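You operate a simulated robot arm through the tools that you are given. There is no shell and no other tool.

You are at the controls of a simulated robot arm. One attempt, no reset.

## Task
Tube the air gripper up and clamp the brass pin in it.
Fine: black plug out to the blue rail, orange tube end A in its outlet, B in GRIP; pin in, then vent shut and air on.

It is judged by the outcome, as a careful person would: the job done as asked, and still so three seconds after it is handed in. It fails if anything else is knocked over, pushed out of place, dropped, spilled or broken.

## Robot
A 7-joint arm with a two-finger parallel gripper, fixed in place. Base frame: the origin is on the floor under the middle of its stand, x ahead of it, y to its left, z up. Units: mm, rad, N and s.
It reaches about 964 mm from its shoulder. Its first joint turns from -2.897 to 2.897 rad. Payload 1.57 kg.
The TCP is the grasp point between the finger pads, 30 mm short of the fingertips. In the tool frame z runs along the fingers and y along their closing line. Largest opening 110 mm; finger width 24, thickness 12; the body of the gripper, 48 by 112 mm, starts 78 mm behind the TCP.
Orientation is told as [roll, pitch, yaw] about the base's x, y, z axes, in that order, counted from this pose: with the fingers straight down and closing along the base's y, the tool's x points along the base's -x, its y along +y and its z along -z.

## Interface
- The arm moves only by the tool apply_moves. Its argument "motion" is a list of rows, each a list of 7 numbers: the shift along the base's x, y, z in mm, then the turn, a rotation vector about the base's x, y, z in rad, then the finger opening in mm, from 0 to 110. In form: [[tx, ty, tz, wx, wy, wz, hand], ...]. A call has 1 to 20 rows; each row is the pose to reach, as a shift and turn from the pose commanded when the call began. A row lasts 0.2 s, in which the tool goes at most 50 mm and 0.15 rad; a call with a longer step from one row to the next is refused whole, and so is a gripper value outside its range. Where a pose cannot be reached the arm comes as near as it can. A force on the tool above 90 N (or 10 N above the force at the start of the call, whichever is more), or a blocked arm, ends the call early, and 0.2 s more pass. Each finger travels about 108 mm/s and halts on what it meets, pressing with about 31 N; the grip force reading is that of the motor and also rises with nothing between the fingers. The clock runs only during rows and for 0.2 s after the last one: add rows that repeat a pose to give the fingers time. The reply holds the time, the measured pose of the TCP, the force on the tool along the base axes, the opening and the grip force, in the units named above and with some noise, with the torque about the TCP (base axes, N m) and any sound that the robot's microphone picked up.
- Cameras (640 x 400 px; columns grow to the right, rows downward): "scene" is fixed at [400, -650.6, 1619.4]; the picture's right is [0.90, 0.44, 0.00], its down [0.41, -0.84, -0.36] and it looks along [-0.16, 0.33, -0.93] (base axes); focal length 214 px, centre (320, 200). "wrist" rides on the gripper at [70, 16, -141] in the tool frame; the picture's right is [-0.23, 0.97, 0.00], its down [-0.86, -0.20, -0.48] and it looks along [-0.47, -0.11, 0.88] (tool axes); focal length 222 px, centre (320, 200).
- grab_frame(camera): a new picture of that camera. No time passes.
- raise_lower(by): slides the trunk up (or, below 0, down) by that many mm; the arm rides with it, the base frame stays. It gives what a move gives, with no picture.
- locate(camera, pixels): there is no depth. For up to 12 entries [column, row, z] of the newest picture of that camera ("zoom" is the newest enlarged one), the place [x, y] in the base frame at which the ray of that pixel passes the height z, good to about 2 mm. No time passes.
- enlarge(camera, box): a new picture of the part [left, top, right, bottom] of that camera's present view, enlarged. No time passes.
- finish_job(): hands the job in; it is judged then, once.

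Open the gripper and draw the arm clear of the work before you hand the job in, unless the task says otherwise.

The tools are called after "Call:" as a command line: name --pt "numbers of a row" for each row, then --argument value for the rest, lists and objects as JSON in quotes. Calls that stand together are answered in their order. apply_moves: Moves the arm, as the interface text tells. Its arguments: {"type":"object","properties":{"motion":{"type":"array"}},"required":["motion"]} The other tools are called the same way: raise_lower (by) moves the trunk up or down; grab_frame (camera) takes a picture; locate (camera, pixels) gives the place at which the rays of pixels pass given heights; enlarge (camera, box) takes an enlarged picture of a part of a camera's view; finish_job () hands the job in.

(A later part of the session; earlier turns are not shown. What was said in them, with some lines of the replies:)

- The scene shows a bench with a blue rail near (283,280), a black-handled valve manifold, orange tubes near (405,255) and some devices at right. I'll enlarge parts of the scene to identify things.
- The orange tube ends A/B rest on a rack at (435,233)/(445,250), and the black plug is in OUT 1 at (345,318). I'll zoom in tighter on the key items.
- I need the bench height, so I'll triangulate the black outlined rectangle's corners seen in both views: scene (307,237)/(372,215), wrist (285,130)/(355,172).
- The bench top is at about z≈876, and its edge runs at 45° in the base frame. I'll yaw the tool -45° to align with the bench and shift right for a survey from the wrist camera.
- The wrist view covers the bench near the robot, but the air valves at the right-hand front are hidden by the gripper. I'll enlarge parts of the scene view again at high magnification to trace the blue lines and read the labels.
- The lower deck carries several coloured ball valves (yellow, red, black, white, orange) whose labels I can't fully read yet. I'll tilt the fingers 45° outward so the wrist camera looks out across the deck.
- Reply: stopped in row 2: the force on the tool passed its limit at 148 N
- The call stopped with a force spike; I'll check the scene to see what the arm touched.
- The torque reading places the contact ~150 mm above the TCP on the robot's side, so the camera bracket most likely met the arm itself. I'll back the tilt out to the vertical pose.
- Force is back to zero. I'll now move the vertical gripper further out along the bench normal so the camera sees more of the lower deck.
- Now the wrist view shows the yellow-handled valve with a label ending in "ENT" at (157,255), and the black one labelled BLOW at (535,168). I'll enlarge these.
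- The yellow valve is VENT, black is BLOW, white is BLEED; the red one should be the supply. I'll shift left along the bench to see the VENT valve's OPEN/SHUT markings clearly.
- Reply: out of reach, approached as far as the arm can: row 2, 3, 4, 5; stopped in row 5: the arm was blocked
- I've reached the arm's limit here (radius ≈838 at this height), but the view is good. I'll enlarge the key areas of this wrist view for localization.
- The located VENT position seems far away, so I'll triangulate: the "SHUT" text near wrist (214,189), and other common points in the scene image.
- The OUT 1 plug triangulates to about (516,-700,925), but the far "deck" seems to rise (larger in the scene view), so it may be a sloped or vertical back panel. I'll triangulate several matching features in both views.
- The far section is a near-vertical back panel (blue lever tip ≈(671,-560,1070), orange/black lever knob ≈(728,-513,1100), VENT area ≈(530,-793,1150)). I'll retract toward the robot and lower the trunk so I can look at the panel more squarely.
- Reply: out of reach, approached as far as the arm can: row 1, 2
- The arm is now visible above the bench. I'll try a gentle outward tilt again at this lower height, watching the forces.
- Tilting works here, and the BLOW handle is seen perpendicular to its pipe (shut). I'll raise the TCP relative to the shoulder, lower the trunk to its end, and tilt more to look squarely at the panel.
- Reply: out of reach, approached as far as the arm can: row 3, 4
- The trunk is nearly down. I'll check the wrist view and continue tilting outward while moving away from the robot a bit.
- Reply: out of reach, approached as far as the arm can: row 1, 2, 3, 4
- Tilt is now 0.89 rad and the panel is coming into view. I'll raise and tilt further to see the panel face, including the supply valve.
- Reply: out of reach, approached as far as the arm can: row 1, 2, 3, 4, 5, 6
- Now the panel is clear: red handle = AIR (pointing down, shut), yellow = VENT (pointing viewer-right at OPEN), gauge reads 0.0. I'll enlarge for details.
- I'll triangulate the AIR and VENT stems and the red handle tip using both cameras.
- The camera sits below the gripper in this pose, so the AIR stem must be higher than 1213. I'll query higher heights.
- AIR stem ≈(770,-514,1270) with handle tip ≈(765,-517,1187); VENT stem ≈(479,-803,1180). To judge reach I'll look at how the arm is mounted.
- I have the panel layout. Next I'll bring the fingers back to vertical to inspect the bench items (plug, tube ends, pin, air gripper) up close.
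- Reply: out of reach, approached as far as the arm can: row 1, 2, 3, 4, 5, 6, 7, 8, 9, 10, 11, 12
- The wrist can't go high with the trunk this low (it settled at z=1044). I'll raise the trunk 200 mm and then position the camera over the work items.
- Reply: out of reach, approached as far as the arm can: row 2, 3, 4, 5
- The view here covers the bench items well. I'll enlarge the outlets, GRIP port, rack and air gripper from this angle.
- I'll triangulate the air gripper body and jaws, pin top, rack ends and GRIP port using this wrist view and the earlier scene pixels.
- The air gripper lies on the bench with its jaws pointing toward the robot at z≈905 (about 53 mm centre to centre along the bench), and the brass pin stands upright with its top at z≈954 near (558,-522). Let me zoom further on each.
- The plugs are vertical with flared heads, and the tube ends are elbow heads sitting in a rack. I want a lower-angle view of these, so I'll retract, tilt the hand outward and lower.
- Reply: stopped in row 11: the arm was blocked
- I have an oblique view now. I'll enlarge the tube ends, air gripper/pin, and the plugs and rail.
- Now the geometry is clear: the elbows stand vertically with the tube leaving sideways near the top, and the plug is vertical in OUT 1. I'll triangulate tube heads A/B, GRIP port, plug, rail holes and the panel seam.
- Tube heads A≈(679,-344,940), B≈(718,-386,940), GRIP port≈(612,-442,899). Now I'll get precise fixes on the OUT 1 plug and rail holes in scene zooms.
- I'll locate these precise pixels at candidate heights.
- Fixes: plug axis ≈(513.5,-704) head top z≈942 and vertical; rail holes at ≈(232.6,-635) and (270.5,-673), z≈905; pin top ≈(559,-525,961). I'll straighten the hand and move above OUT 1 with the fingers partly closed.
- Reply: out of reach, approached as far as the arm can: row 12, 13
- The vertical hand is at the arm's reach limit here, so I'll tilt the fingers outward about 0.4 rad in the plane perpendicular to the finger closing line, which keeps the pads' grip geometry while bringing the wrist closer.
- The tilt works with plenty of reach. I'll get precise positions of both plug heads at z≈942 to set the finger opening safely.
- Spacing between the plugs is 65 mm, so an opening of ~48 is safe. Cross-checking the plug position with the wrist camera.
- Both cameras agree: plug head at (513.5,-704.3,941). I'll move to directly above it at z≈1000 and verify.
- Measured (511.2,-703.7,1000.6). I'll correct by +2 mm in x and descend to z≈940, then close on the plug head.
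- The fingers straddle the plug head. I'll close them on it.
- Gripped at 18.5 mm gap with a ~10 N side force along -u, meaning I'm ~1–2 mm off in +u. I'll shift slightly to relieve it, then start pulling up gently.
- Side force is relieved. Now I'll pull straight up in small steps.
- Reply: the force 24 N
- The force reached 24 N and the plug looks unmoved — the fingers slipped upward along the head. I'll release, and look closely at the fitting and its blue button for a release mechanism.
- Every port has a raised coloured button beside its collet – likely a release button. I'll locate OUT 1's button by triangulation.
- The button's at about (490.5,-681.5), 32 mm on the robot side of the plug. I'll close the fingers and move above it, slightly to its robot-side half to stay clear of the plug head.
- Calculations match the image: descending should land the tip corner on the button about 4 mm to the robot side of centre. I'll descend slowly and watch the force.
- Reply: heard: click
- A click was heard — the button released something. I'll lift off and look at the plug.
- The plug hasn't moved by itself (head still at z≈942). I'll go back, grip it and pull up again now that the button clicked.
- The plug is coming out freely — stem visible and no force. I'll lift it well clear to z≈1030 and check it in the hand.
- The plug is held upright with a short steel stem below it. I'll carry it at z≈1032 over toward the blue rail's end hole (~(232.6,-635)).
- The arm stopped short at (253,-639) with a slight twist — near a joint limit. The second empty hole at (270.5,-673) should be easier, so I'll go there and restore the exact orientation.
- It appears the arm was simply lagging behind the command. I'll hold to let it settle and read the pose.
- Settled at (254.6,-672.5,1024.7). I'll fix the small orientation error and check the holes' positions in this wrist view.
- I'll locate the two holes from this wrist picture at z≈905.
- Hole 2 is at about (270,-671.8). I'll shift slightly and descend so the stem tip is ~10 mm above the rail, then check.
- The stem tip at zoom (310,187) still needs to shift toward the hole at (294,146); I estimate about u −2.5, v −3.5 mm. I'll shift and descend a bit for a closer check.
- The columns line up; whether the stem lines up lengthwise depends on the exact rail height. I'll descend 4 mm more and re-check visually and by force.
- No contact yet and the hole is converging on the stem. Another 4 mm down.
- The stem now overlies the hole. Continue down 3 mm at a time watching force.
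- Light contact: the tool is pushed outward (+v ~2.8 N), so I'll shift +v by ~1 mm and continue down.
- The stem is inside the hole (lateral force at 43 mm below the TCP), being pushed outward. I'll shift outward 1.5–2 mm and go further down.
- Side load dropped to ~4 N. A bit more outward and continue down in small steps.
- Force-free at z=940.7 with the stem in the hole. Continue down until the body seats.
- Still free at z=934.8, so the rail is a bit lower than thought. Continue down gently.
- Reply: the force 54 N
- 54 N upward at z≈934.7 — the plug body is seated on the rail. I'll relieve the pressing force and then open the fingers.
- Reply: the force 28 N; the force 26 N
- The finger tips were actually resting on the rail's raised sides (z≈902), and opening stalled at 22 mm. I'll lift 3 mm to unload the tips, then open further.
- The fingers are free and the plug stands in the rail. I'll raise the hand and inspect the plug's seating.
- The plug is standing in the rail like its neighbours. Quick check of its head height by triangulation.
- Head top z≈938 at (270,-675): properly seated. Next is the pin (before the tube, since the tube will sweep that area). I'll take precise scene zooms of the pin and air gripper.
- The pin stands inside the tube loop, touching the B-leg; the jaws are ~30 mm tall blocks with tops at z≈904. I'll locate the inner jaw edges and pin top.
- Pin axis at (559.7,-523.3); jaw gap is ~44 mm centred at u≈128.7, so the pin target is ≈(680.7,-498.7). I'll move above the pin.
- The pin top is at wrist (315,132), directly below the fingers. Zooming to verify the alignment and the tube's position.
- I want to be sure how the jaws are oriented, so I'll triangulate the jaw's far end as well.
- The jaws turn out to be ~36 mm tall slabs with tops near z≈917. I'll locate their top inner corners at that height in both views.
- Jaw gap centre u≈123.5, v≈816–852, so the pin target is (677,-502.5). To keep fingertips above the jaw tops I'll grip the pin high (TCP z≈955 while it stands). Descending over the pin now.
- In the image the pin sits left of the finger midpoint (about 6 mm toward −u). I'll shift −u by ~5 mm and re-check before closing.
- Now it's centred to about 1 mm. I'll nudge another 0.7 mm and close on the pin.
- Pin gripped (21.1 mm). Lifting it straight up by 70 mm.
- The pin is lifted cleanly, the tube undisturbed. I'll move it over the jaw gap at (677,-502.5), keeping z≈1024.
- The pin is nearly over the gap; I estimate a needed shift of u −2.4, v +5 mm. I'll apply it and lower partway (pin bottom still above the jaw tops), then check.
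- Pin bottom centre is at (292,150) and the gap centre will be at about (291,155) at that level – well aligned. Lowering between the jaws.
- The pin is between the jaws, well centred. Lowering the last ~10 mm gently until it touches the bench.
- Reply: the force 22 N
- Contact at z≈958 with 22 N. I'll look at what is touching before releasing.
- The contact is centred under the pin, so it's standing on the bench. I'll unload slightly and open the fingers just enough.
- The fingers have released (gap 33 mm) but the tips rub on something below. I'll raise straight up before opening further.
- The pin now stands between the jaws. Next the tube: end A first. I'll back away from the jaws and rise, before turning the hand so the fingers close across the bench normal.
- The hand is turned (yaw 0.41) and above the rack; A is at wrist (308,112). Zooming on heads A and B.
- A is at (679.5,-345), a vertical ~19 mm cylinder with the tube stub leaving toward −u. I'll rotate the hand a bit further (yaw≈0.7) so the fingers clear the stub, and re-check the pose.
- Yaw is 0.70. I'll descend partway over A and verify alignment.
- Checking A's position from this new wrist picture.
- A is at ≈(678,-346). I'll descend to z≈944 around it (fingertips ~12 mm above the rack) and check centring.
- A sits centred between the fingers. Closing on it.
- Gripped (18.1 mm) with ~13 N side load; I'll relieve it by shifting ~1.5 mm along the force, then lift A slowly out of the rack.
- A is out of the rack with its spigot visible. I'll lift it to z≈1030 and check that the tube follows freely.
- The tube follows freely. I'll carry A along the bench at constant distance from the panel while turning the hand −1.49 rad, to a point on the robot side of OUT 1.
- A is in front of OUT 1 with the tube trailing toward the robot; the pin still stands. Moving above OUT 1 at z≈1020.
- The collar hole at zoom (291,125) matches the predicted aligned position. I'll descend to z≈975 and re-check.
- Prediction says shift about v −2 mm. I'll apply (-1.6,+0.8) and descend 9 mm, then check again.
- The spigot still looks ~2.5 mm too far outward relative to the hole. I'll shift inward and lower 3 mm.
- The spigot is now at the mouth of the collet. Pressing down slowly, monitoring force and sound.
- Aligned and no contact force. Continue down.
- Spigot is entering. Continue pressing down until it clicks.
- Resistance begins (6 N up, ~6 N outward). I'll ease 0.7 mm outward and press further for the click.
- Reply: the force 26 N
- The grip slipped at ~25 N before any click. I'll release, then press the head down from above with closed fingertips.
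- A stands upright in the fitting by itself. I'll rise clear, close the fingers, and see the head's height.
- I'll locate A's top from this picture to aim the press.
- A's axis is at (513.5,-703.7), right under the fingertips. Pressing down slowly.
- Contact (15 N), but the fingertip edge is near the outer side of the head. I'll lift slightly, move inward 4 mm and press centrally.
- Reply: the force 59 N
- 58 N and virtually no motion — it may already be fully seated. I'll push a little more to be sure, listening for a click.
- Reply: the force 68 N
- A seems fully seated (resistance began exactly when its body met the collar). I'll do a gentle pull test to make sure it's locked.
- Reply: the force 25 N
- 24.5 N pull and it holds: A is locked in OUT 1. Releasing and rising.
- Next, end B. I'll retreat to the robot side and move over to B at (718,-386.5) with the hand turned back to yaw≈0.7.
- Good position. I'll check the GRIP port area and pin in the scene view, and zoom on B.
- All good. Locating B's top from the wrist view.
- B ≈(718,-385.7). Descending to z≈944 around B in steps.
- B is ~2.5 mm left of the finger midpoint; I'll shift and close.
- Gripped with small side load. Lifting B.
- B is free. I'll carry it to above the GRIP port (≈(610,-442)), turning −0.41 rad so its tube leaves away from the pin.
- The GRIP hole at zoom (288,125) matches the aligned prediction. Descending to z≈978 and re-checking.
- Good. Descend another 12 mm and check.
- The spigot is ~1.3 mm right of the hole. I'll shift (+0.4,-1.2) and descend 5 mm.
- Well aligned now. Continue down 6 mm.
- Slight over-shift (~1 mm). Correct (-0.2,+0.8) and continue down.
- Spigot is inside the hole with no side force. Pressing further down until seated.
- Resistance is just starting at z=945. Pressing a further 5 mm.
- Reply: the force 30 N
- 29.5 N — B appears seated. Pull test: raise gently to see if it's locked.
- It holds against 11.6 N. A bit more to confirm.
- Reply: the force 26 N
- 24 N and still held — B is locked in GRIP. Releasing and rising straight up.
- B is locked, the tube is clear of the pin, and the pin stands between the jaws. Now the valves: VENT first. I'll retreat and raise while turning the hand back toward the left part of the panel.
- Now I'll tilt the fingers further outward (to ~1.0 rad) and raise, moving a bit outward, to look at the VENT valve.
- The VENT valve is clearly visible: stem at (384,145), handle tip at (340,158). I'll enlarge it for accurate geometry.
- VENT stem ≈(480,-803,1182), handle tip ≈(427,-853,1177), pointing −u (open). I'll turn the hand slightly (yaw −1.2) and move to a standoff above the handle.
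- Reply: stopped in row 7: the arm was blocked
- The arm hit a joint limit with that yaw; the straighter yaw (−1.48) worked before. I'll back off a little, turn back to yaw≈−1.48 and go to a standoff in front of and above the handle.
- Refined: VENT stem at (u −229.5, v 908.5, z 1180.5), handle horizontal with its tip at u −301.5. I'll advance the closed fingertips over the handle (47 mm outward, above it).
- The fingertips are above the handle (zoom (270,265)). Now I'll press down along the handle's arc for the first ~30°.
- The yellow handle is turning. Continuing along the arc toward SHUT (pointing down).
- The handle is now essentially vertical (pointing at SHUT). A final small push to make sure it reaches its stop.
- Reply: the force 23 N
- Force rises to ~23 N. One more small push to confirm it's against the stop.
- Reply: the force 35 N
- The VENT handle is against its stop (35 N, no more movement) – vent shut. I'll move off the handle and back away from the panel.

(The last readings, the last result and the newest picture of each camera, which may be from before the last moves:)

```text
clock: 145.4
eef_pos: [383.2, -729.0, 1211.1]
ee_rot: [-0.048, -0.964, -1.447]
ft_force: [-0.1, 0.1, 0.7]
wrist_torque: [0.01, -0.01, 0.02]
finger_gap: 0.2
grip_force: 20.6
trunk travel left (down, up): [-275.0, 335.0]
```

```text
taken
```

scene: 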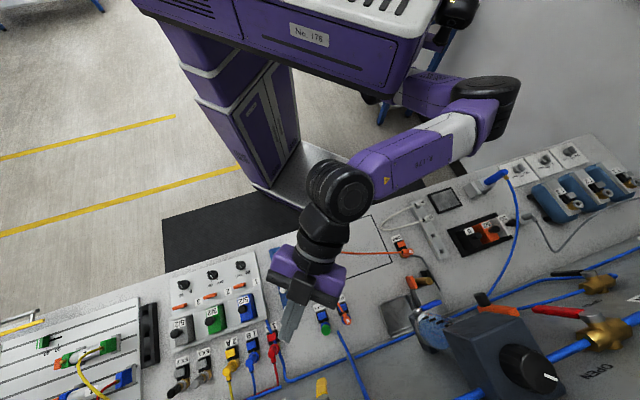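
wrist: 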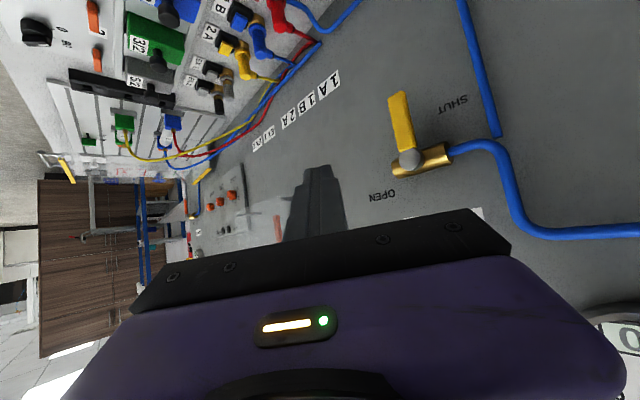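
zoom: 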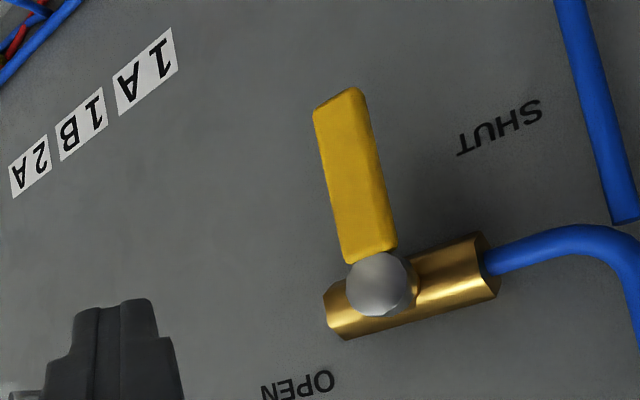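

VENT is clearly shut (handle perpendicular, at the SHUT mark). For the AIR valve I'll lower the trunk 150 mm to keep the wrist away from its folded limit, then travel right.

Call:
raise_lower --by -150

Call:
apply_moves --pt "0 0 30 0 0 0 0" --pt "0 0 60 0 0 0 0" --pt "0 0 90 0 0 0 0" --pt "0 0 120 0 0 0 0" --pt "0 0 150 0 0 0 0" --pt "0 0 165 0 0 0 0" --pt "0 0 165 0 0 0 0"

Call:
grab_frame --camera "scene"

```text
clock: 147.1
eef_pos: [384.3, -729.4, 1061.3]
ee_rot: [-0.051, -0.966, -1.446]
ft_force: [-0.7, -0.5, -0.4]
wrist_torque: [-0.03, -0.01, -0.02]
finger_gap: 0.0
grip_force: 20.9
trunk travel left (down, up): [-125.0, 485.0]
```

```text
clock: 148.9
eef_pos: [433.5, -732.2, 1207.3]
ee_rot: [-0.057, -0.94, -1.382]
ft_force: [-0.5, -1.0, 0.3]
wrist_torque: [0.02, 0.0, -0.01]
finger_gap: 0.1
grip_force: 21.4
trunk travel left (down, up): [-125.0, 485.0]
stopped in row 7: the arm was blocked; the commanded pose is now the measured one
```

```text
taken
```

scene: 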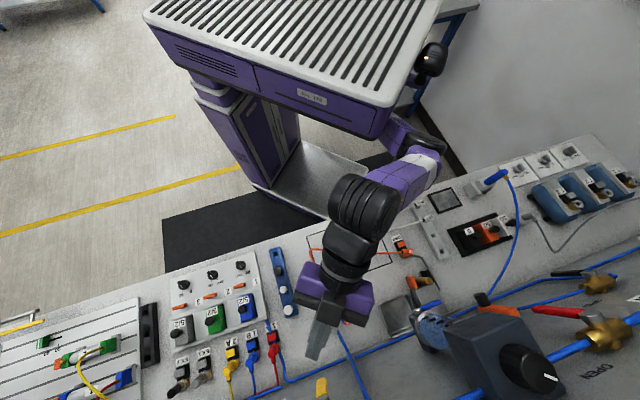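

The arm is at a limit here, but free. I'll travel right along the panel (staying ~90 mm off it) to the AIR valve, turning the hand to face the panel.

Call:
apply_moves --pt "22 35 0 0 0 0.05 0" --pt "46 65 0 0 0 0.1 0" --pt "71 95 0 0 0 0.16 0" --pt "97 125 0 0 0 0.22 0" --pt "123 155 0 0 0 0.28 0" --pt "149 187 0 0 0 0.34 0" --pt "175 219 2 0 0 0.4 0" --pt "201 251 4 0 0 0.46 0" --pt "227 283 6 0 0 0.52 0" --pt "252 315 8 0 0 0.56 0" --pt "252 315 8 0 0 0.56 0" --pt "252 315 8 0 0 0.56 0"

Call:
grab_frame --camera "wrist"

Call:
grab_frame --camera "scene"

```text
clock: 151.5
eef_pos: [690.4, -417.6, 1202.2]
ee_rot: [-0.108, -0.916, -0.784]
ft_force: [-0.2, -0.2, -0.6]
wrist_torque: [-0.01, 0.01, -0.01]
finger_gap: 0.0
grip_force: 21.0
trunk travel left (down, up): [-125.0, 485.0]
```

```text
taken
```

wrist: 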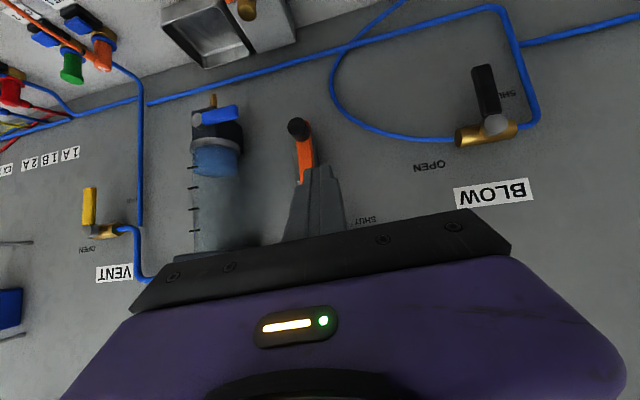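

```text
taken
```

scene: 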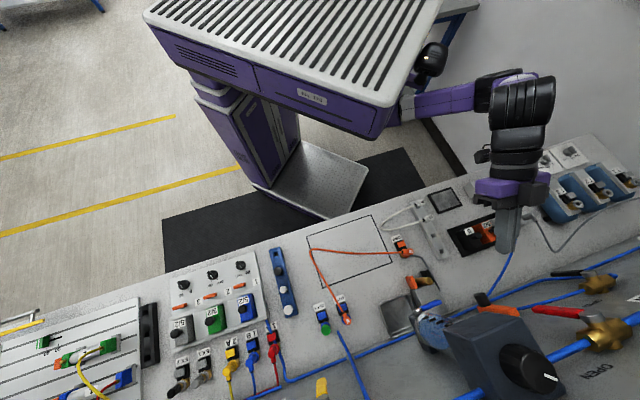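

The AIR valve is hidden behind the fingers here. I'll raise the hand ~110 mm to see it below the gripper.

Call:
apply_moves --pt "0 0 30 0 0 0 0" --pt "0 0 60 0 0 0 0" --pt "0 0 90 0 0 0 0" --pt "0 0 110 0 0 0 0" --pt "0 0 110 0 0 0 0"

Call:
grab_frame --camera "wrist"

Call:
enlarge --camera "wrist" --box '[200, 60, 440, 230]'

```text
clock: 152.9
eef_pos: [700.6, -419.7, 1305.3]
ee_rot: [-0.107, -0.902, -0.778]
ft_force: [-0.4, -0.5, 0.8]
wrist_torque: [0.0, 0.01, 0.02]
finger_gap: 0.0
grip_force: 21.1
trunk travel left (down, up): [-125.0, 485.0]
stopped in row 5: the arm was blocked; the commanded pose is now the measured one
```

```text
taken
```

wrist: 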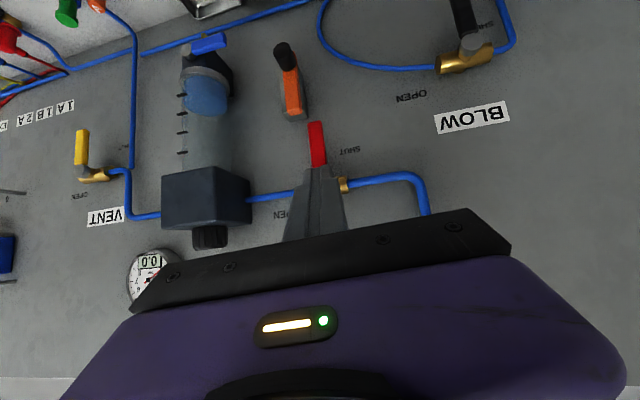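

```text
2.35 times, centred on (320, 145) of wrist
```

zoom: 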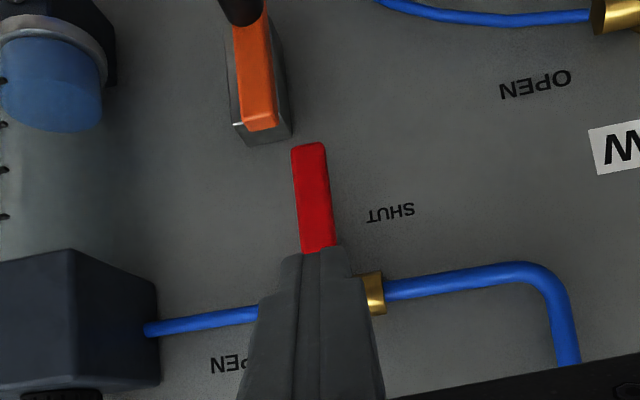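

AIR handle found: tip (u 179.7, z 1187.7), stem at (u≈180.5, z≈1270.5), pointing down (shut). I'll position the closed fingertips to the +u side of the handle, still in front of the panel.

Call:
apply_moves --pt "8 2 -20 0 0 0 0" --pt "16 -3 -40 0 0 0 0" --pt "26 -10 -60 0 0 0 0" --pt "36.3 -17.4 -79 0 0 0 0" --pt "36.3 -17.4 -79 0 0 0 0" --pt "36.3 -17.4 -79 0 0 0 0"

Call:
grab_frame --camera "wrist"

Call:
enlarge --camera "wrist" --box '[220, 80, 420, 220]'

Call:
enlarge --camera "scene" --box '[480, 200, 640, 340]'

```text
clock: 154.3
eef_pos: [736.3, -436.5, 1229.6]
ee_rot: [-0.1, -0.907, -0.784]
ft_force: [-0.4, 0.6, -0.4]
wrist_torque: [0.0, -0.01, 0.0]
finger_gap: 0.2
grip_force: 21.6
trunk travel left (down, up): [-125.0, 485.0]
```

```text
taken
```

wrist: 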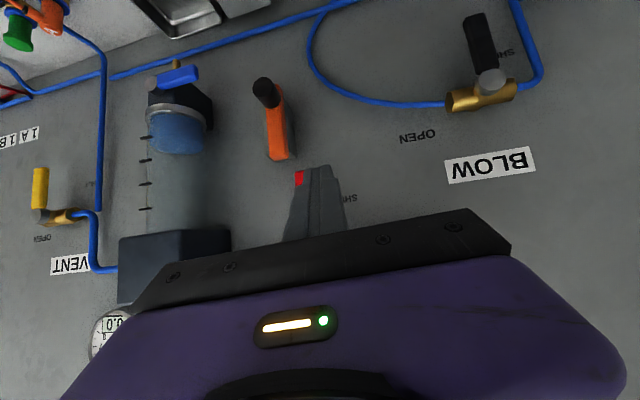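

```text
2.86 times, centred on (320, 150) of wrist
```

zoom: 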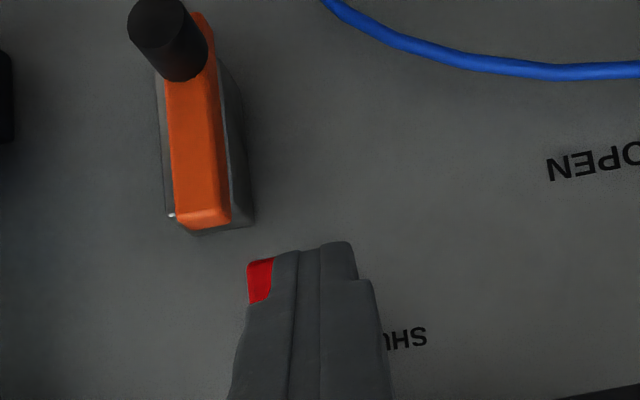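

```text
2.86 times, centred on (560, 270) of scene
```

zoom: 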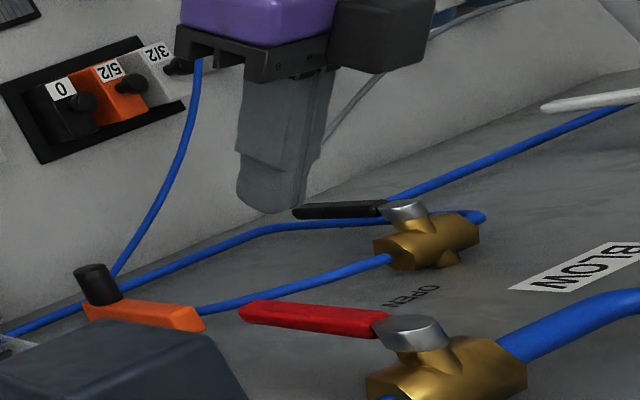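

The red handle is just to the left (−u) of the fingers. I'll advance 64 mm toward the panel beside it.

Call:
apply_moves --pt "15 -15 -1 0 0 0 0" --pt "30 -30 -2 0 0 0 0" --pt "45 -45 -3 0 0 0 0" --pt "45 -45 -3 0 0 0 0"

Call:
grab_frame --camera "wrist"

Call:
enlarge --camera "scene" --box '[480, 220, 640, 360]'

```text
clock: 155.3
eef_pos: [789.1, -480.5, 1211.9]
ee_rot: [-0.138, -0.886, -0.752]
ft_force: [-0.2, -0.5, -1.2]
wrist_torque: [0.01, 0.03, 0.03]
finger_gap: 0.0
grip_force: 21.4
trunk travel left (down, up): [-125.0, 485.0]
```

```text
taken
```

wrist: 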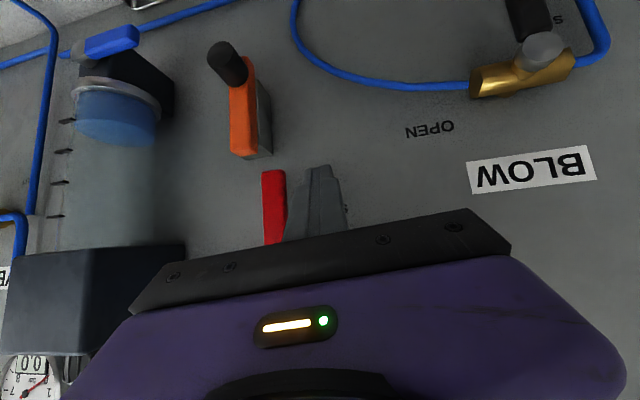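

```text
2.86 times, centred on (560, 290) of scene
```

zoom: 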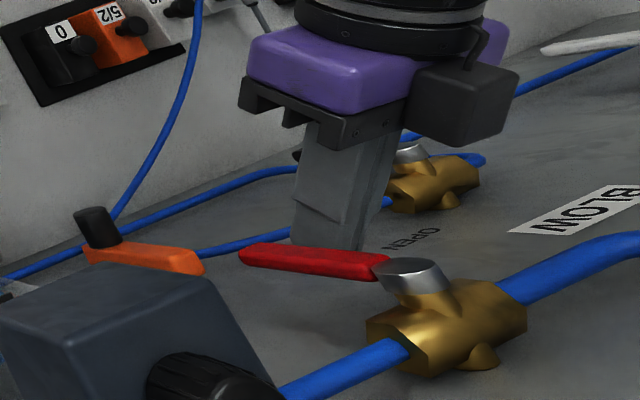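

The arm sagged ~15 mm below the commanded height here (near a joint limit with the trunk low). I'll back off, raise the trunk 150 mm and come back with a better arm posture.

Call:
apply_moves --pt "-15 15 0 0 0 0 0" --pt "-30 30 0 0 0 0 0" --pt "-50 50 0 0 0 0 0" --pt "-70 70 0 0 0 0 0" --pt "-70 70 0 0 0 0 0"

Call:
raise_lower --by 150

Call:
apply_moves --pt "0 0 -30 0 0 0 0" --pt "0 0 -60 0 0 0 0" --pt "0 0 -90 0 0 0 0" --pt "0 0 -120 0 0 0 0" --pt "0 0 -130 0 0 0 0" --pt "0 0 -130 0 0 0 0"

Call:
grab_frame --camera "wrist"

```text
clock: 156.5
eef_pos: [719.5, -410.4, 1210.5]
ee_rot: [-0.149, -0.879, -0.751]
ft_force: [-0.1, 0.3, 0.8]
wrist_torque: [0.01, 0.0, 0.05]
finger_gap: 0.0
grip_force: 21.0
trunk travel left (down, up): [-125.0, 485.0]
```

```text
clock: 158.3
eef_pos: [721.8, -405.9, 1364.5]
ee_rot: [-0.156, -0.885, -0.74]
ft_force: [0.5, -0.4, 0.2]
wrist_torque: [0.02, 0.02, 0.0]
finger_gap: 0.2
grip_force: 21.1
trunk travel left (down, up): [-275.0, 335.0]
```

```text
clock: 159.7
eef_pos: [710.6, -409.5, 1247.1]
ee_rot: [-0.099, -0.911, -0.782]
ft_force: [0.5, -0.6, -1.3]
wrist_torque: [-0.01, -0.01, -0.06]
finger_gap: 0.1
grip_force: 21.8
trunk travel left (down, up): [-275.0, 335.0]
```

```text
taken
```

wrist: 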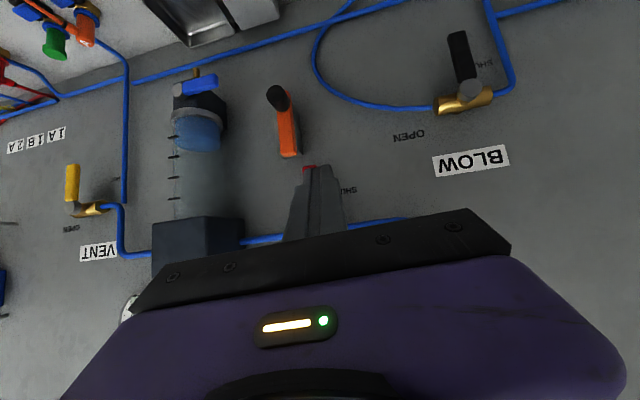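

Better posture now. I'll approach again to beside the red handle (u≈212, v≈890, z≈1226).

Call:
apply_moves --pt "12 -12 -4 0 0 0 0" --pt "24 -24 -8 0 0 0 0" --pt "36 -36.5 -12 0 0 0 0" --pt "48 -49 -16 0 0 0 0" --pt "60 -61 -20 0 0 0 0" --pt "69 -70 -21 0 0 0 0" --pt "69 -70 -21 0 0 0 0"

Call:
grab_frame --camera "wrist"

Call:
enlarge --camera "scene" --box '[480, 220, 640, 360]'

```text
clock: 161.3
eef_pos: [778.8, -479.9, 1224.9]
ee_rot: [-0.099, -0.91, -0.786]
ft_force: [0.2, 0.7, 0.2]
wrist_torque: [0.02, 0.0, -0.02]
finger_gap: 0.0
grip_force: 20.7
trunk travel left (down, up): [-275.0, 335.0]
```

```text
taken
```

wrist: 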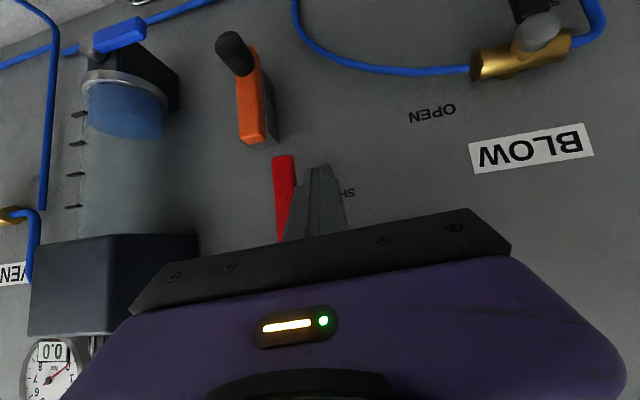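

```text
2.86 times, centred on (560, 290) of scene
```

zoom: 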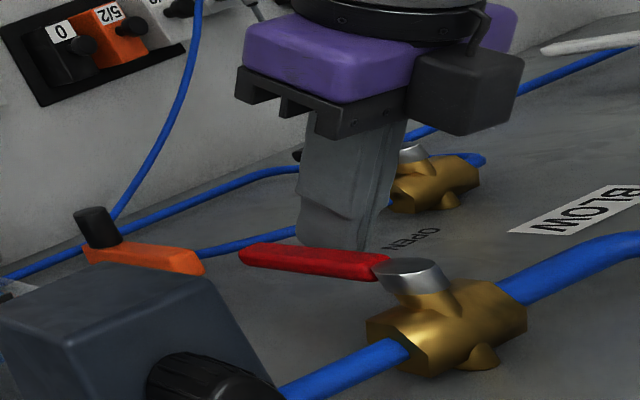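

The fingertips are beside the red handle at the right height. Now I'll sweep it along its arc from down toward −u (first half).

Call:
apply_moves --pt "-3.3 -7.6 1 0 0 0 0" --pt "-7.7 -12 -1.4 0 0 0 0" --pt "-12 -16.2 -3.4 0 0 0 0" --pt "-17 -21.3 -4.4 0 0 0 0" --pt "-22.1 -26.4 -4.7 0 0 0 0" --pt "-27.6 -31.8 -3.6 0 0 0 0" --pt "-33 -37.3 -2 0 0 0 0"

Call:
grab_frame --camera "wrist"

Call:
enlarge --camera "scene" --box '[480, 220, 640, 360]'

```text
clock: 162.9
eef_pos: [750.5, -514.5, 1212.9]
ee_rot: [-0.141, -0.894, -0.748]
ft_force: [-0.3, 0.3, -0.3]
wrist_torque: [0.0, -0.01, 0.0]
finger_gap: 0.2
grip_force: 21.3
trunk travel left (down, up): [-275.0, 335.0]
```

```text
taken
```

wrist: 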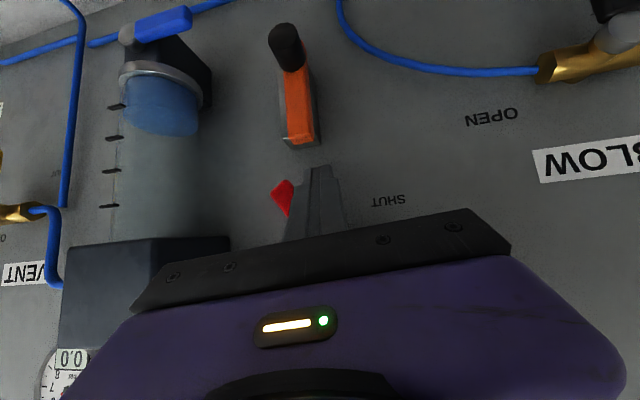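

```text
2.86 times, centred on (560, 290) of scene
```

zoom: 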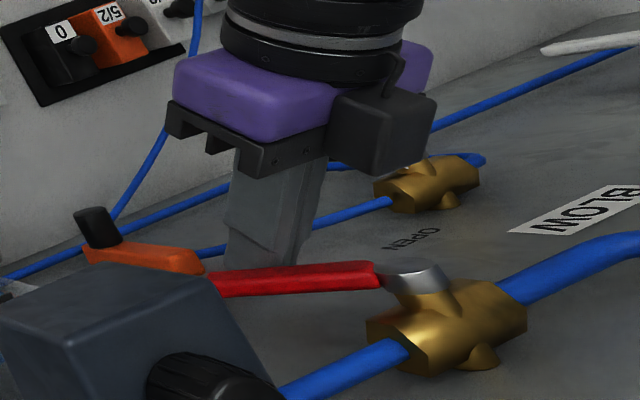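

The handle is turning (about 45°), but the arm sags ~10 mm again near its limit. I'll use the trunk to lift 15 mm, which also helps push the handle up.

Call:
raise_lower --by 15

Call:
enlarge --camera "scene" --box '[480, 220, 640, 360]'

```text
clock: 163.5
eef_pos: [749.0, -516.4, 1226.8]
ee_rot: [-0.135, -0.888, -0.756]
ft_force: [-0.4, -0.2, 0.5]
wrist_torque: [0.0, 0.0, 0.01]
finger_gap: 0.2
grip_force: 21.4
trunk travel left (down, up): [-290.0, 320.0]
```

```text
2.86 times, centred on (560, 290) of scene
```

zoom: 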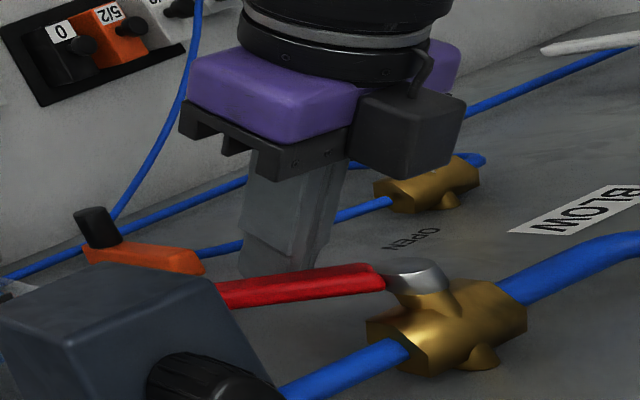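

Good. Continue the arc: further −u and upward.

Call:
apply_moves --pt "-6 -6 2 0 0 0 0" --pt "-12 -12 5 0 0 0 0" --pt "-17 -16.5 10 0 0 0 0" --pt "-22 -21 16 0 0 0 0" --pt "-22 -21 16 0 0 0 0"

Call:
grab_frame --camera "wrist"

Call:
enlarge --camera "scene" --box '[480, 220, 640, 360]'

```text
clock: 164.7
eef_pos: [731.2, -534.9, 1239.3]
ee_rot: [-0.149, -0.881, -0.743]
ft_force: [0.5, 0.4, -0.1]
wrist_torque: [-0.02, 0.0, 0.0]
finger_gap: 0.0
grip_force: 21.3
trunk travel left (down, up): [-290.0, 320.0]
```

```text
taken
```

wrist: 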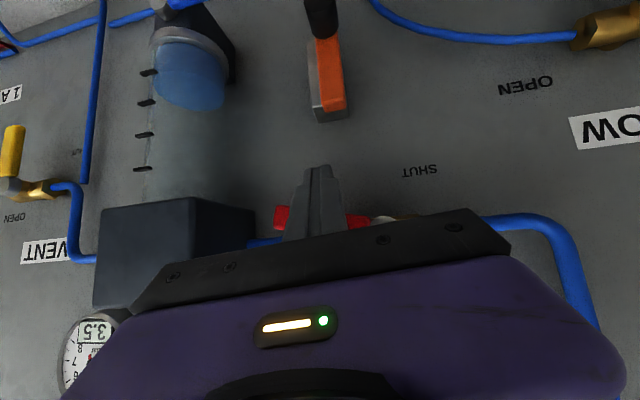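

```text
2.86 times, centred on (560, 290) of scene
```

zoom: 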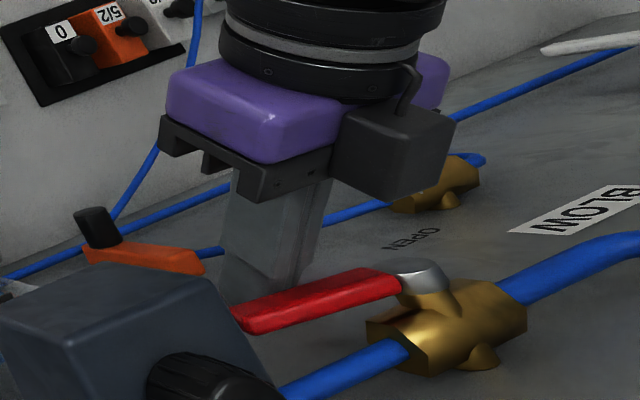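

The gauge already reads 3.5 bar and the handle is nearly horizontal. I'll finish by pushing it up with a trunk lift of ~15 mm.

Call:
raise_lower --by 15

Call:
grab_frame --camera "wrist"

Call:
enlarge --camera "scene" --box '[480, 220, 640, 360]'

```text
clock: 165.3
eef_pos: [730.5, -536.3, 1251.8]
ee_rot: [-0.141, -0.88, -0.75]
ft_force: [-0.7, 0.0, 0.5]
wrist_torque: [0.0, -0.01, -0.01]
finger_gap: 0.0
grip_force: 21.2
trunk travel left (down, up): [-305.0, 305.0]
```

```text
taken
```

wrist: 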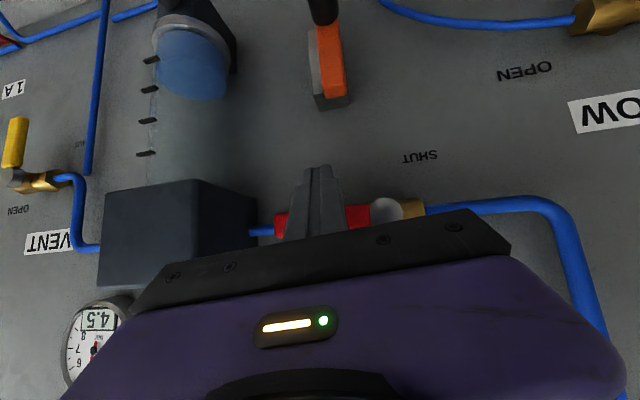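

```text
2.86 times, centred on (560, 290) of scene
```

zoom: 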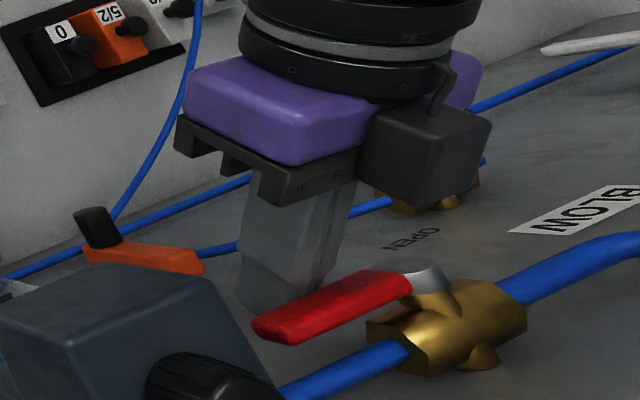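

Gauge at 4.5 bar; handle nearly parallel to the pipe. A small extra lift to confirm the stop.

Call:
raise_lower --by 6

Call:
grab_frame --camera "wrist"

Call:
enlarge --camera "wrist" --box '[50, 160, 250, 400]'

Call:
enlarge --camera "scene" --box '[480, 220, 640, 360]'

```text
clock: 165.9
eef_pos: [729.1, -536.2, 1252.1]
ee_rot: [-0.139, -0.87, -0.756]
ft_force: [-8.3, 12.4, -25.3]
wrist_torque: [0.0, 0.16, -0.24]
finger_gap: 0.1
grip_force: 21.3
trunk travel left (down, up): [-311.0, 299.0]
```

```text
taken
```

wrist: 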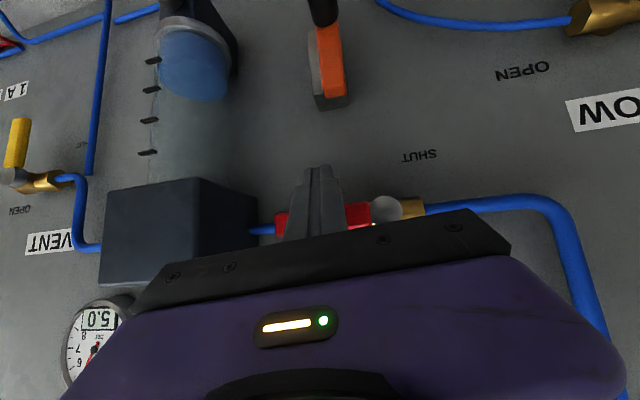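

```text
1.67 times, centred on (150, 280) of wrist
```

zoom: 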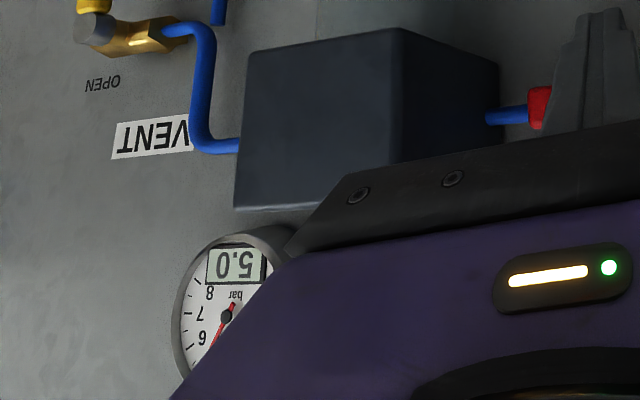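

```text
2.86 times, centred on (560, 290) of scene
```

zoom: 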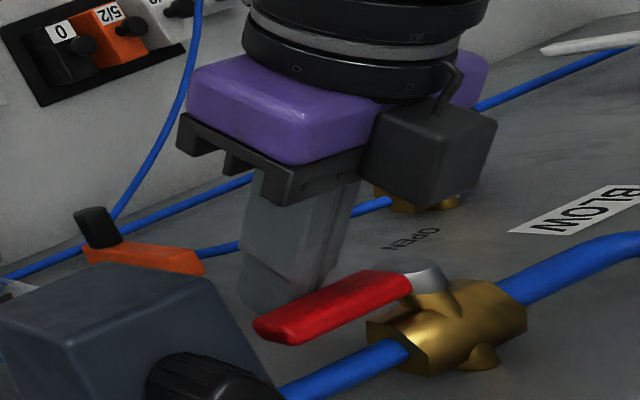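

5.0 bar and the handle is against its stop (25 N). I'll drop off the handle and back away from the panel, then inspect the jaws.

Call:
raise_lower --by -10

Call:
apply_moves --pt "-12 12 0 0 0 0 0" --pt "-26 26 0 0 0 0 0" --pt "-45 45 0 0 0 0 0" --pt "-65 65 0 0 0 0 0" --pt "-85 85 0 0 0 0 0" --pt "-85 85 0 0 0 0 0"

Call:
grab_frame --camera "wrist"

Call:
enlarge --camera "scene" --box '[390, 250, 454, 300]'

Call:
grab_frame --camera "scene"

```text
clock: 166.5
eef_pos: [729.2, -539.1, 1247.9]
ee_rot: [-0.143, -0.882, -0.752]
ft_force: [0.6, -0.2, 0.1]
wrist_torque: [-0.04, 0.02, 0.02]
finger_gap: 0.0
grip_force: 21.1
trunk travel left (down, up): [-301.0, 309.0]
```

```text
clock: 167.9
eef_pos: [643.7, -450.7, 1253.6]
ee_rot: [-0.147, -0.881, -0.751]
ft_force: [1.3, 0.8, -0.2]
wrist_torque: [0.0, -0.02, -0.01]
finger_gap: 0.1
grip_force: 21.0
trunk travel left (down, up): [-301.0, 309.0]
```

```text
taken
```

wrist: 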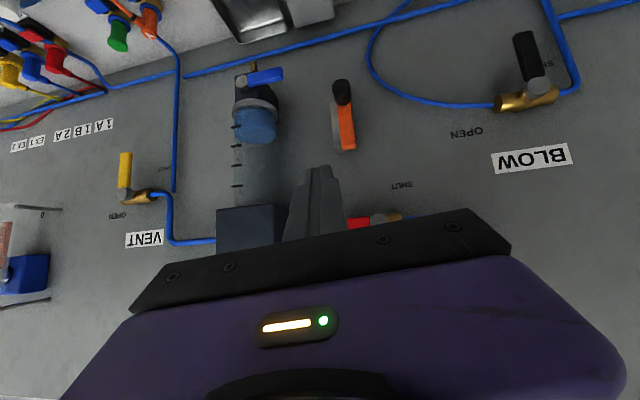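

```text
8.00 times, centred on (422, 275) of scene
```

zoom: 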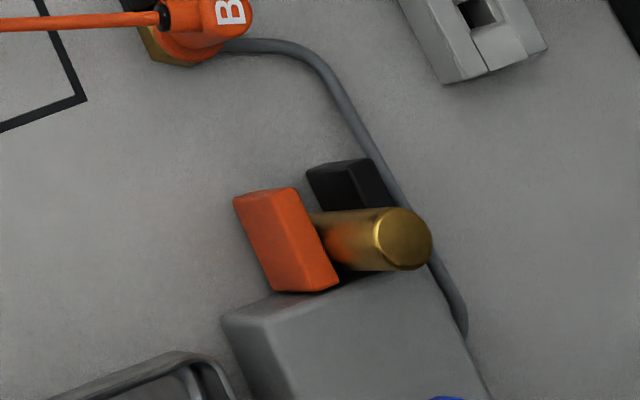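

```text
taken
```

scene: 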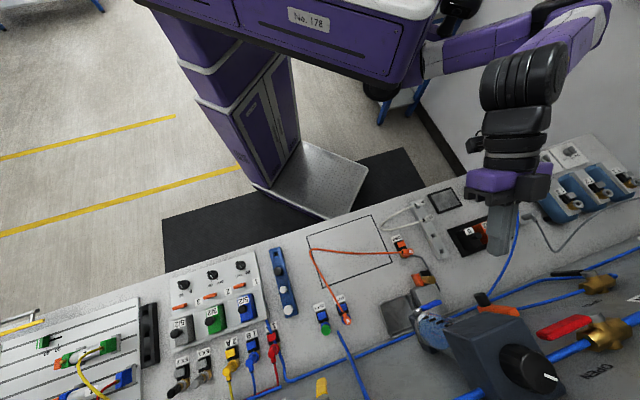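

The jaws have closed on the pin. I'll open the gripper, draw the arm back and up, and then verify everything in the pictures.

Call:
apply_moves --pt "-20 20 10 0 0 0 30" --pt "-40 40 20 0 0 0 60" --pt "-55 55 25 0 0 0 90" --pt "-60 60 25 0 0 0 110" --pt "-60 60 25 0 0 0 110"

Call:
raise_lower --by 100

Call:
grab_frame --camera "wrist"

Call:
grab_frame --camera "scene"

```text
clock: 169.1
eef_pos: [585.3, -388.8, 1281.2]
ee_rot: [-0.153, -0.885, -0.745]
ft_force: [0.0, -0.5, 0.1]
wrist_torque: [0.02, -0.04, 0.0]
finger_gap: 110.1
grip_force: 0.1
trunk travel left (down, up): [-301.0, 309.0]
```

```text
clock: 170.4
eef_pos: [587.0, -388.2, 1384.5]
ee_rot: [-0.159, -0.888, -0.737]
ft_force: [-0.3, 0.7, 0.4]
wrist_torque: [-0.02, -0.02, 0.01]
finger_gap: 109.9
grip_force: 0.0
trunk travel left (down, up): [-401.0, 209.0]
```

```text
taken
```

wrist: 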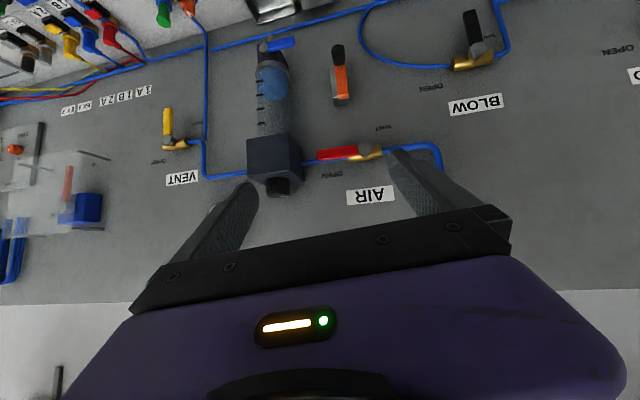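

```text
taken
```

scene: 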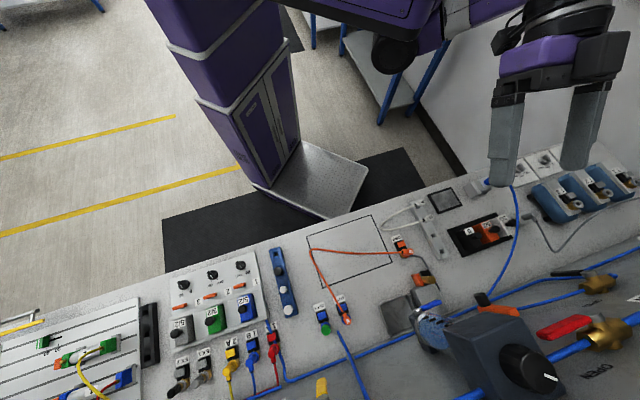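

The panel shows AIR's red handle along its pipe (open) and VENT's yellow handle down (shut). Zooming for a final verification of all items.

Call:
enlarge --camera "wrist" --box '[140, 90, 420, 230]'

Call:
enlarge --camera "scene" --box '[390, 230, 470, 300]'

Call:
enlarge --camera "scene" --box '[260, 240, 380, 340]'

Call:
enlarge --camera "scene" --box '[440, 270, 640, 400]'

Call:
enlarge --camera "scene" --box '[380, 180, 520, 270]'

```text
2.29 times, centred on (280, 160) of wrist
```

zoom: 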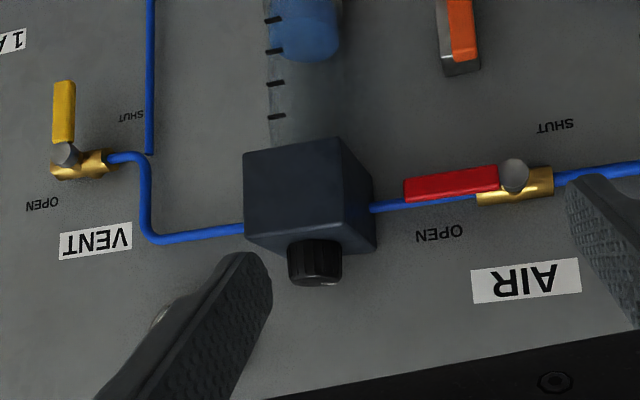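

```text
5.71 times, centred on (430, 265) of scene
```

zoom: 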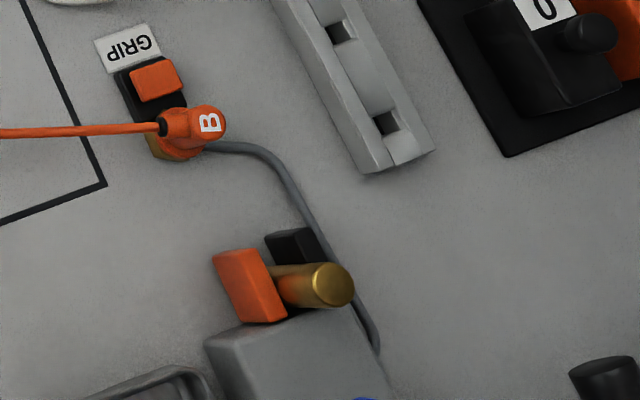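

```text
4.00 times, centred on (320, 290) of scene
```

zoom: 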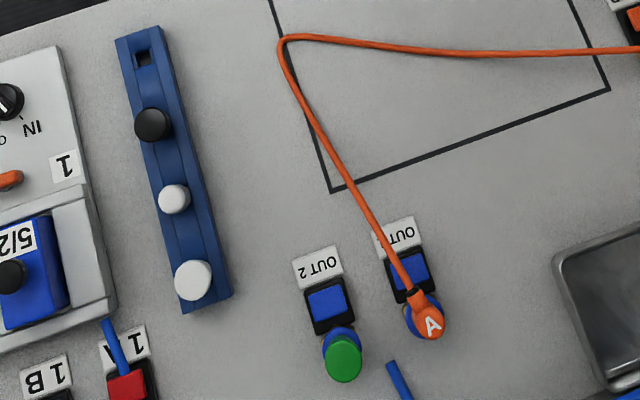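

```text
3.08 times, centred on (540, 335) of scene
```

zoom: 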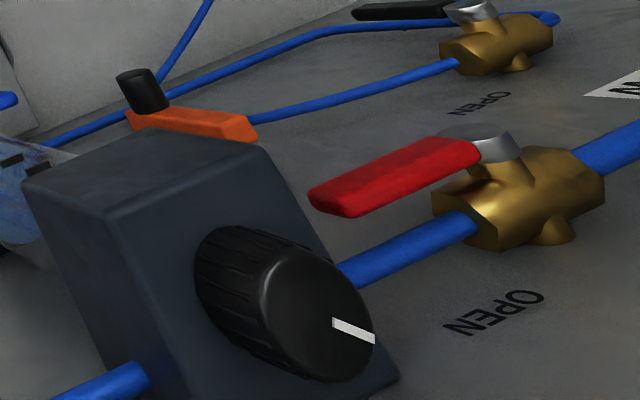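

```text
4.44 times, centred on (450, 225) of scene
```

zoom: 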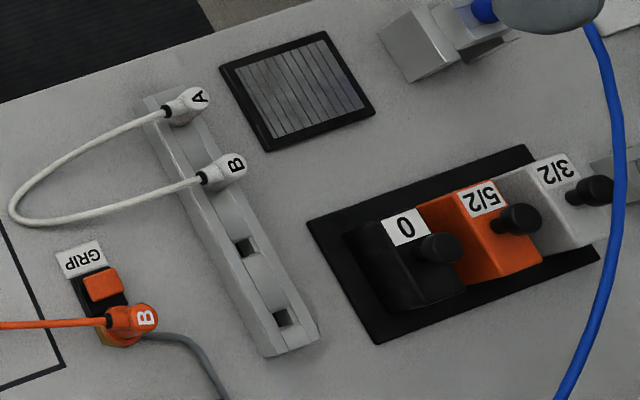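

Everything looks in place: plug in rail, A in OUT 1, B in GRIP, pin clamped, valves set. I'll shift slightly to read the gauge and make sure pressure is holding.

Call:
apply_moves --pt "20 20 0 0 0 0 110" --pt "45 45 0 0 0 0 110" --pt "70 70 0 0 0 0 110" --pt "70 70 0 0 0 0 110"

Call:
grab_frame --camera "wrist"

Call:
enlarge --camera "wrist" --box '[60, 120, 260, 280]'

```text
clock: 171.6
eef_pos: [622.1, -349.2, 1387.4]
ee_rot: [-0.098, -0.906, -0.868]
ft_force: [-1.4, -0.2, 0.0]
wrist_torque: [-0.03, -0.04, 0.0]
finger_gap: 109.9
grip_force: 0.1
trunk travel left (down, up): [-401.0, 209.0]
stopped in row 4: the arm was blocked; the commanded pose is now the measured one
```

```text
taken
```

wrist: 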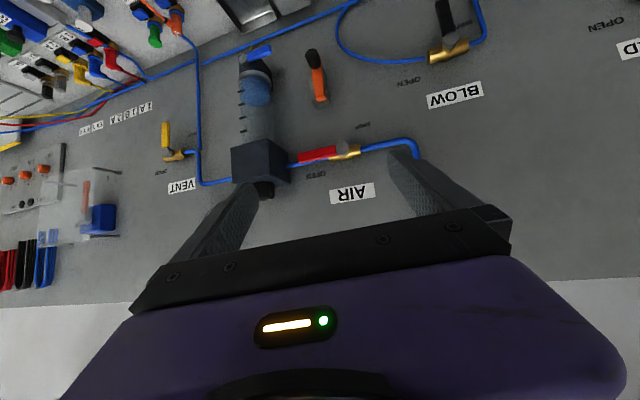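

```text
2.50 times, centred on (160, 200) of wrist
```

zoom: 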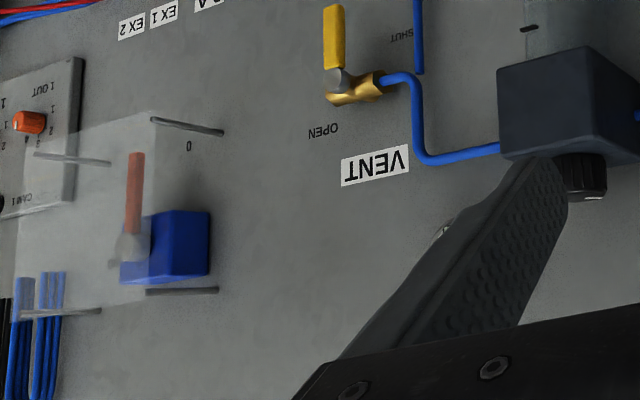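

The left finger hides the gauge; I'll narrow the opening briefly to read it.

Call:
apply_moves --pt "0 0 0 0 0 0 80" --pt "0 0 0 0 0 0 45" --pt "0 0 0 0 0 0 30" --pt "0 0 0 0 0 0 30"

Call:
enlarge --camera "wrist" --box '[150, 130, 310, 250]'

Call:
enlarge --camera "scene" --box '[395, 245, 445, 300]'

```text
clock: 172.6
eef_pos: [623.0, -349.7, 1387.9]
ee_rot: [-0.098, -0.905, -0.869]
ft_force: [0.2, -0.7, -0.5]
wrist_torque: [-0.01, 0.02, 0.01]
finger_gap: 29.8
grip_force: 0.1
trunk travel left (down, up): [-401.0, 209.0]
```

```text
3.33 times, centred on (230, 190) of wrist
```

zoom: 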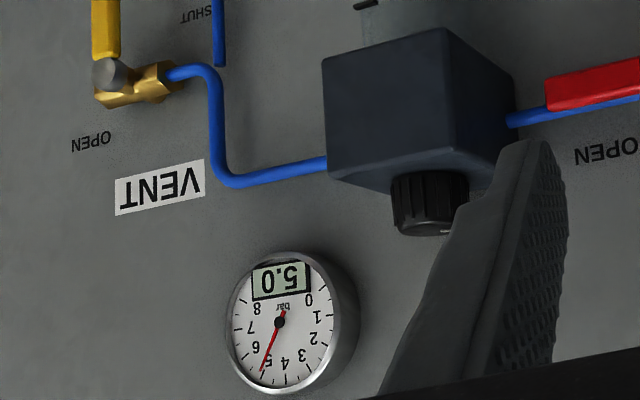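

```text
7.27 times, centred on (420, 272) of scene
```

zoom: 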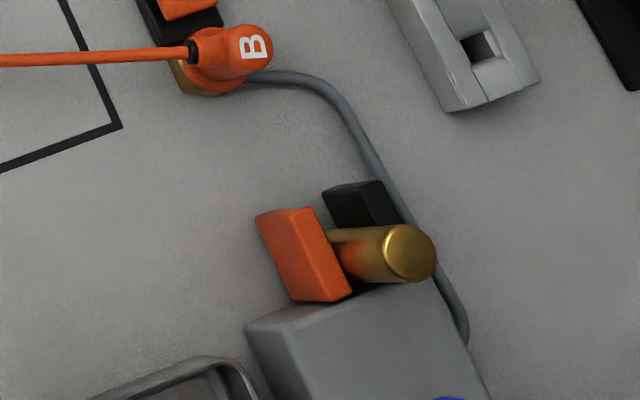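

Pressure is steady at 5.0 bar and the pin is clamped upright. I'll open the gripper fully; the arm is already clear of the work.

Call:
apply_moves --pt "0 0 0 0 0 0 60" --pt "0 0 0 0 0 0 90" --pt "0 0 0 0 0 0 110" --pt "0 0 0 0 0 0 110"

Call:
grab_frame --camera "scene"

```text
clock: 173.6
eef_pos: [623.2, -349.1, 1388.5]
ee_rot: [-0.1, -0.906, -0.869]
ft_force: [-0.7, -0.4, 0.3]
wrist_torque: [0.03, -0.01, 0.03]
finger_gap: 109.8
grip_force: 0.0
trunk travel left (down, up): [-401.0, 209.0]
```

```text
taken
```

scene: 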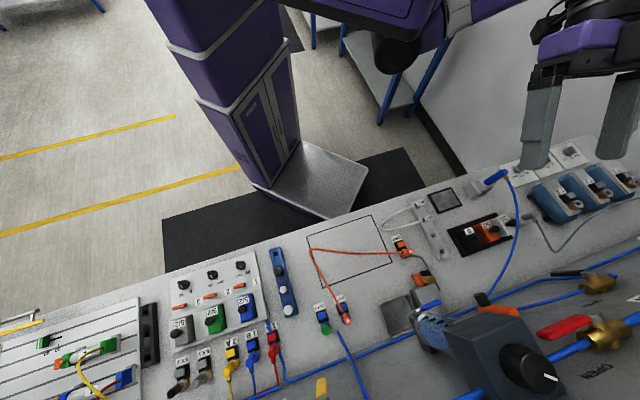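

The scene shows every part in its final place, the gripper open and the arm clear of the bench. I'm handing the job in.

Call:
finish_job

```text
The job is handed in.
```

The air gripper is tubed up and the brass pin is clamped in it, with supply pressure steady at 5.0 bar when I handed in.

- **Black plug:** it came out of OUT 1 after I pressed the release button beside the port. It now stands in the blue rail, in the empty hole next to the white plugs.
- **Orange tube:** end A is in OUT 1 and end B is in GRIP. Both stayed put under a pull of about 24 N.
- **Pin:** it stands upright on the bench between the jaws, and they closed on it when the air came on.
- **Valves:** the VENT handle was turned to SHUT before the AIR handle was opened, and both were pushed to their stops.

In the last pictures nothing else on the bench looked moved or knocked over. The arm is clear of the bench with its fingers fully open.
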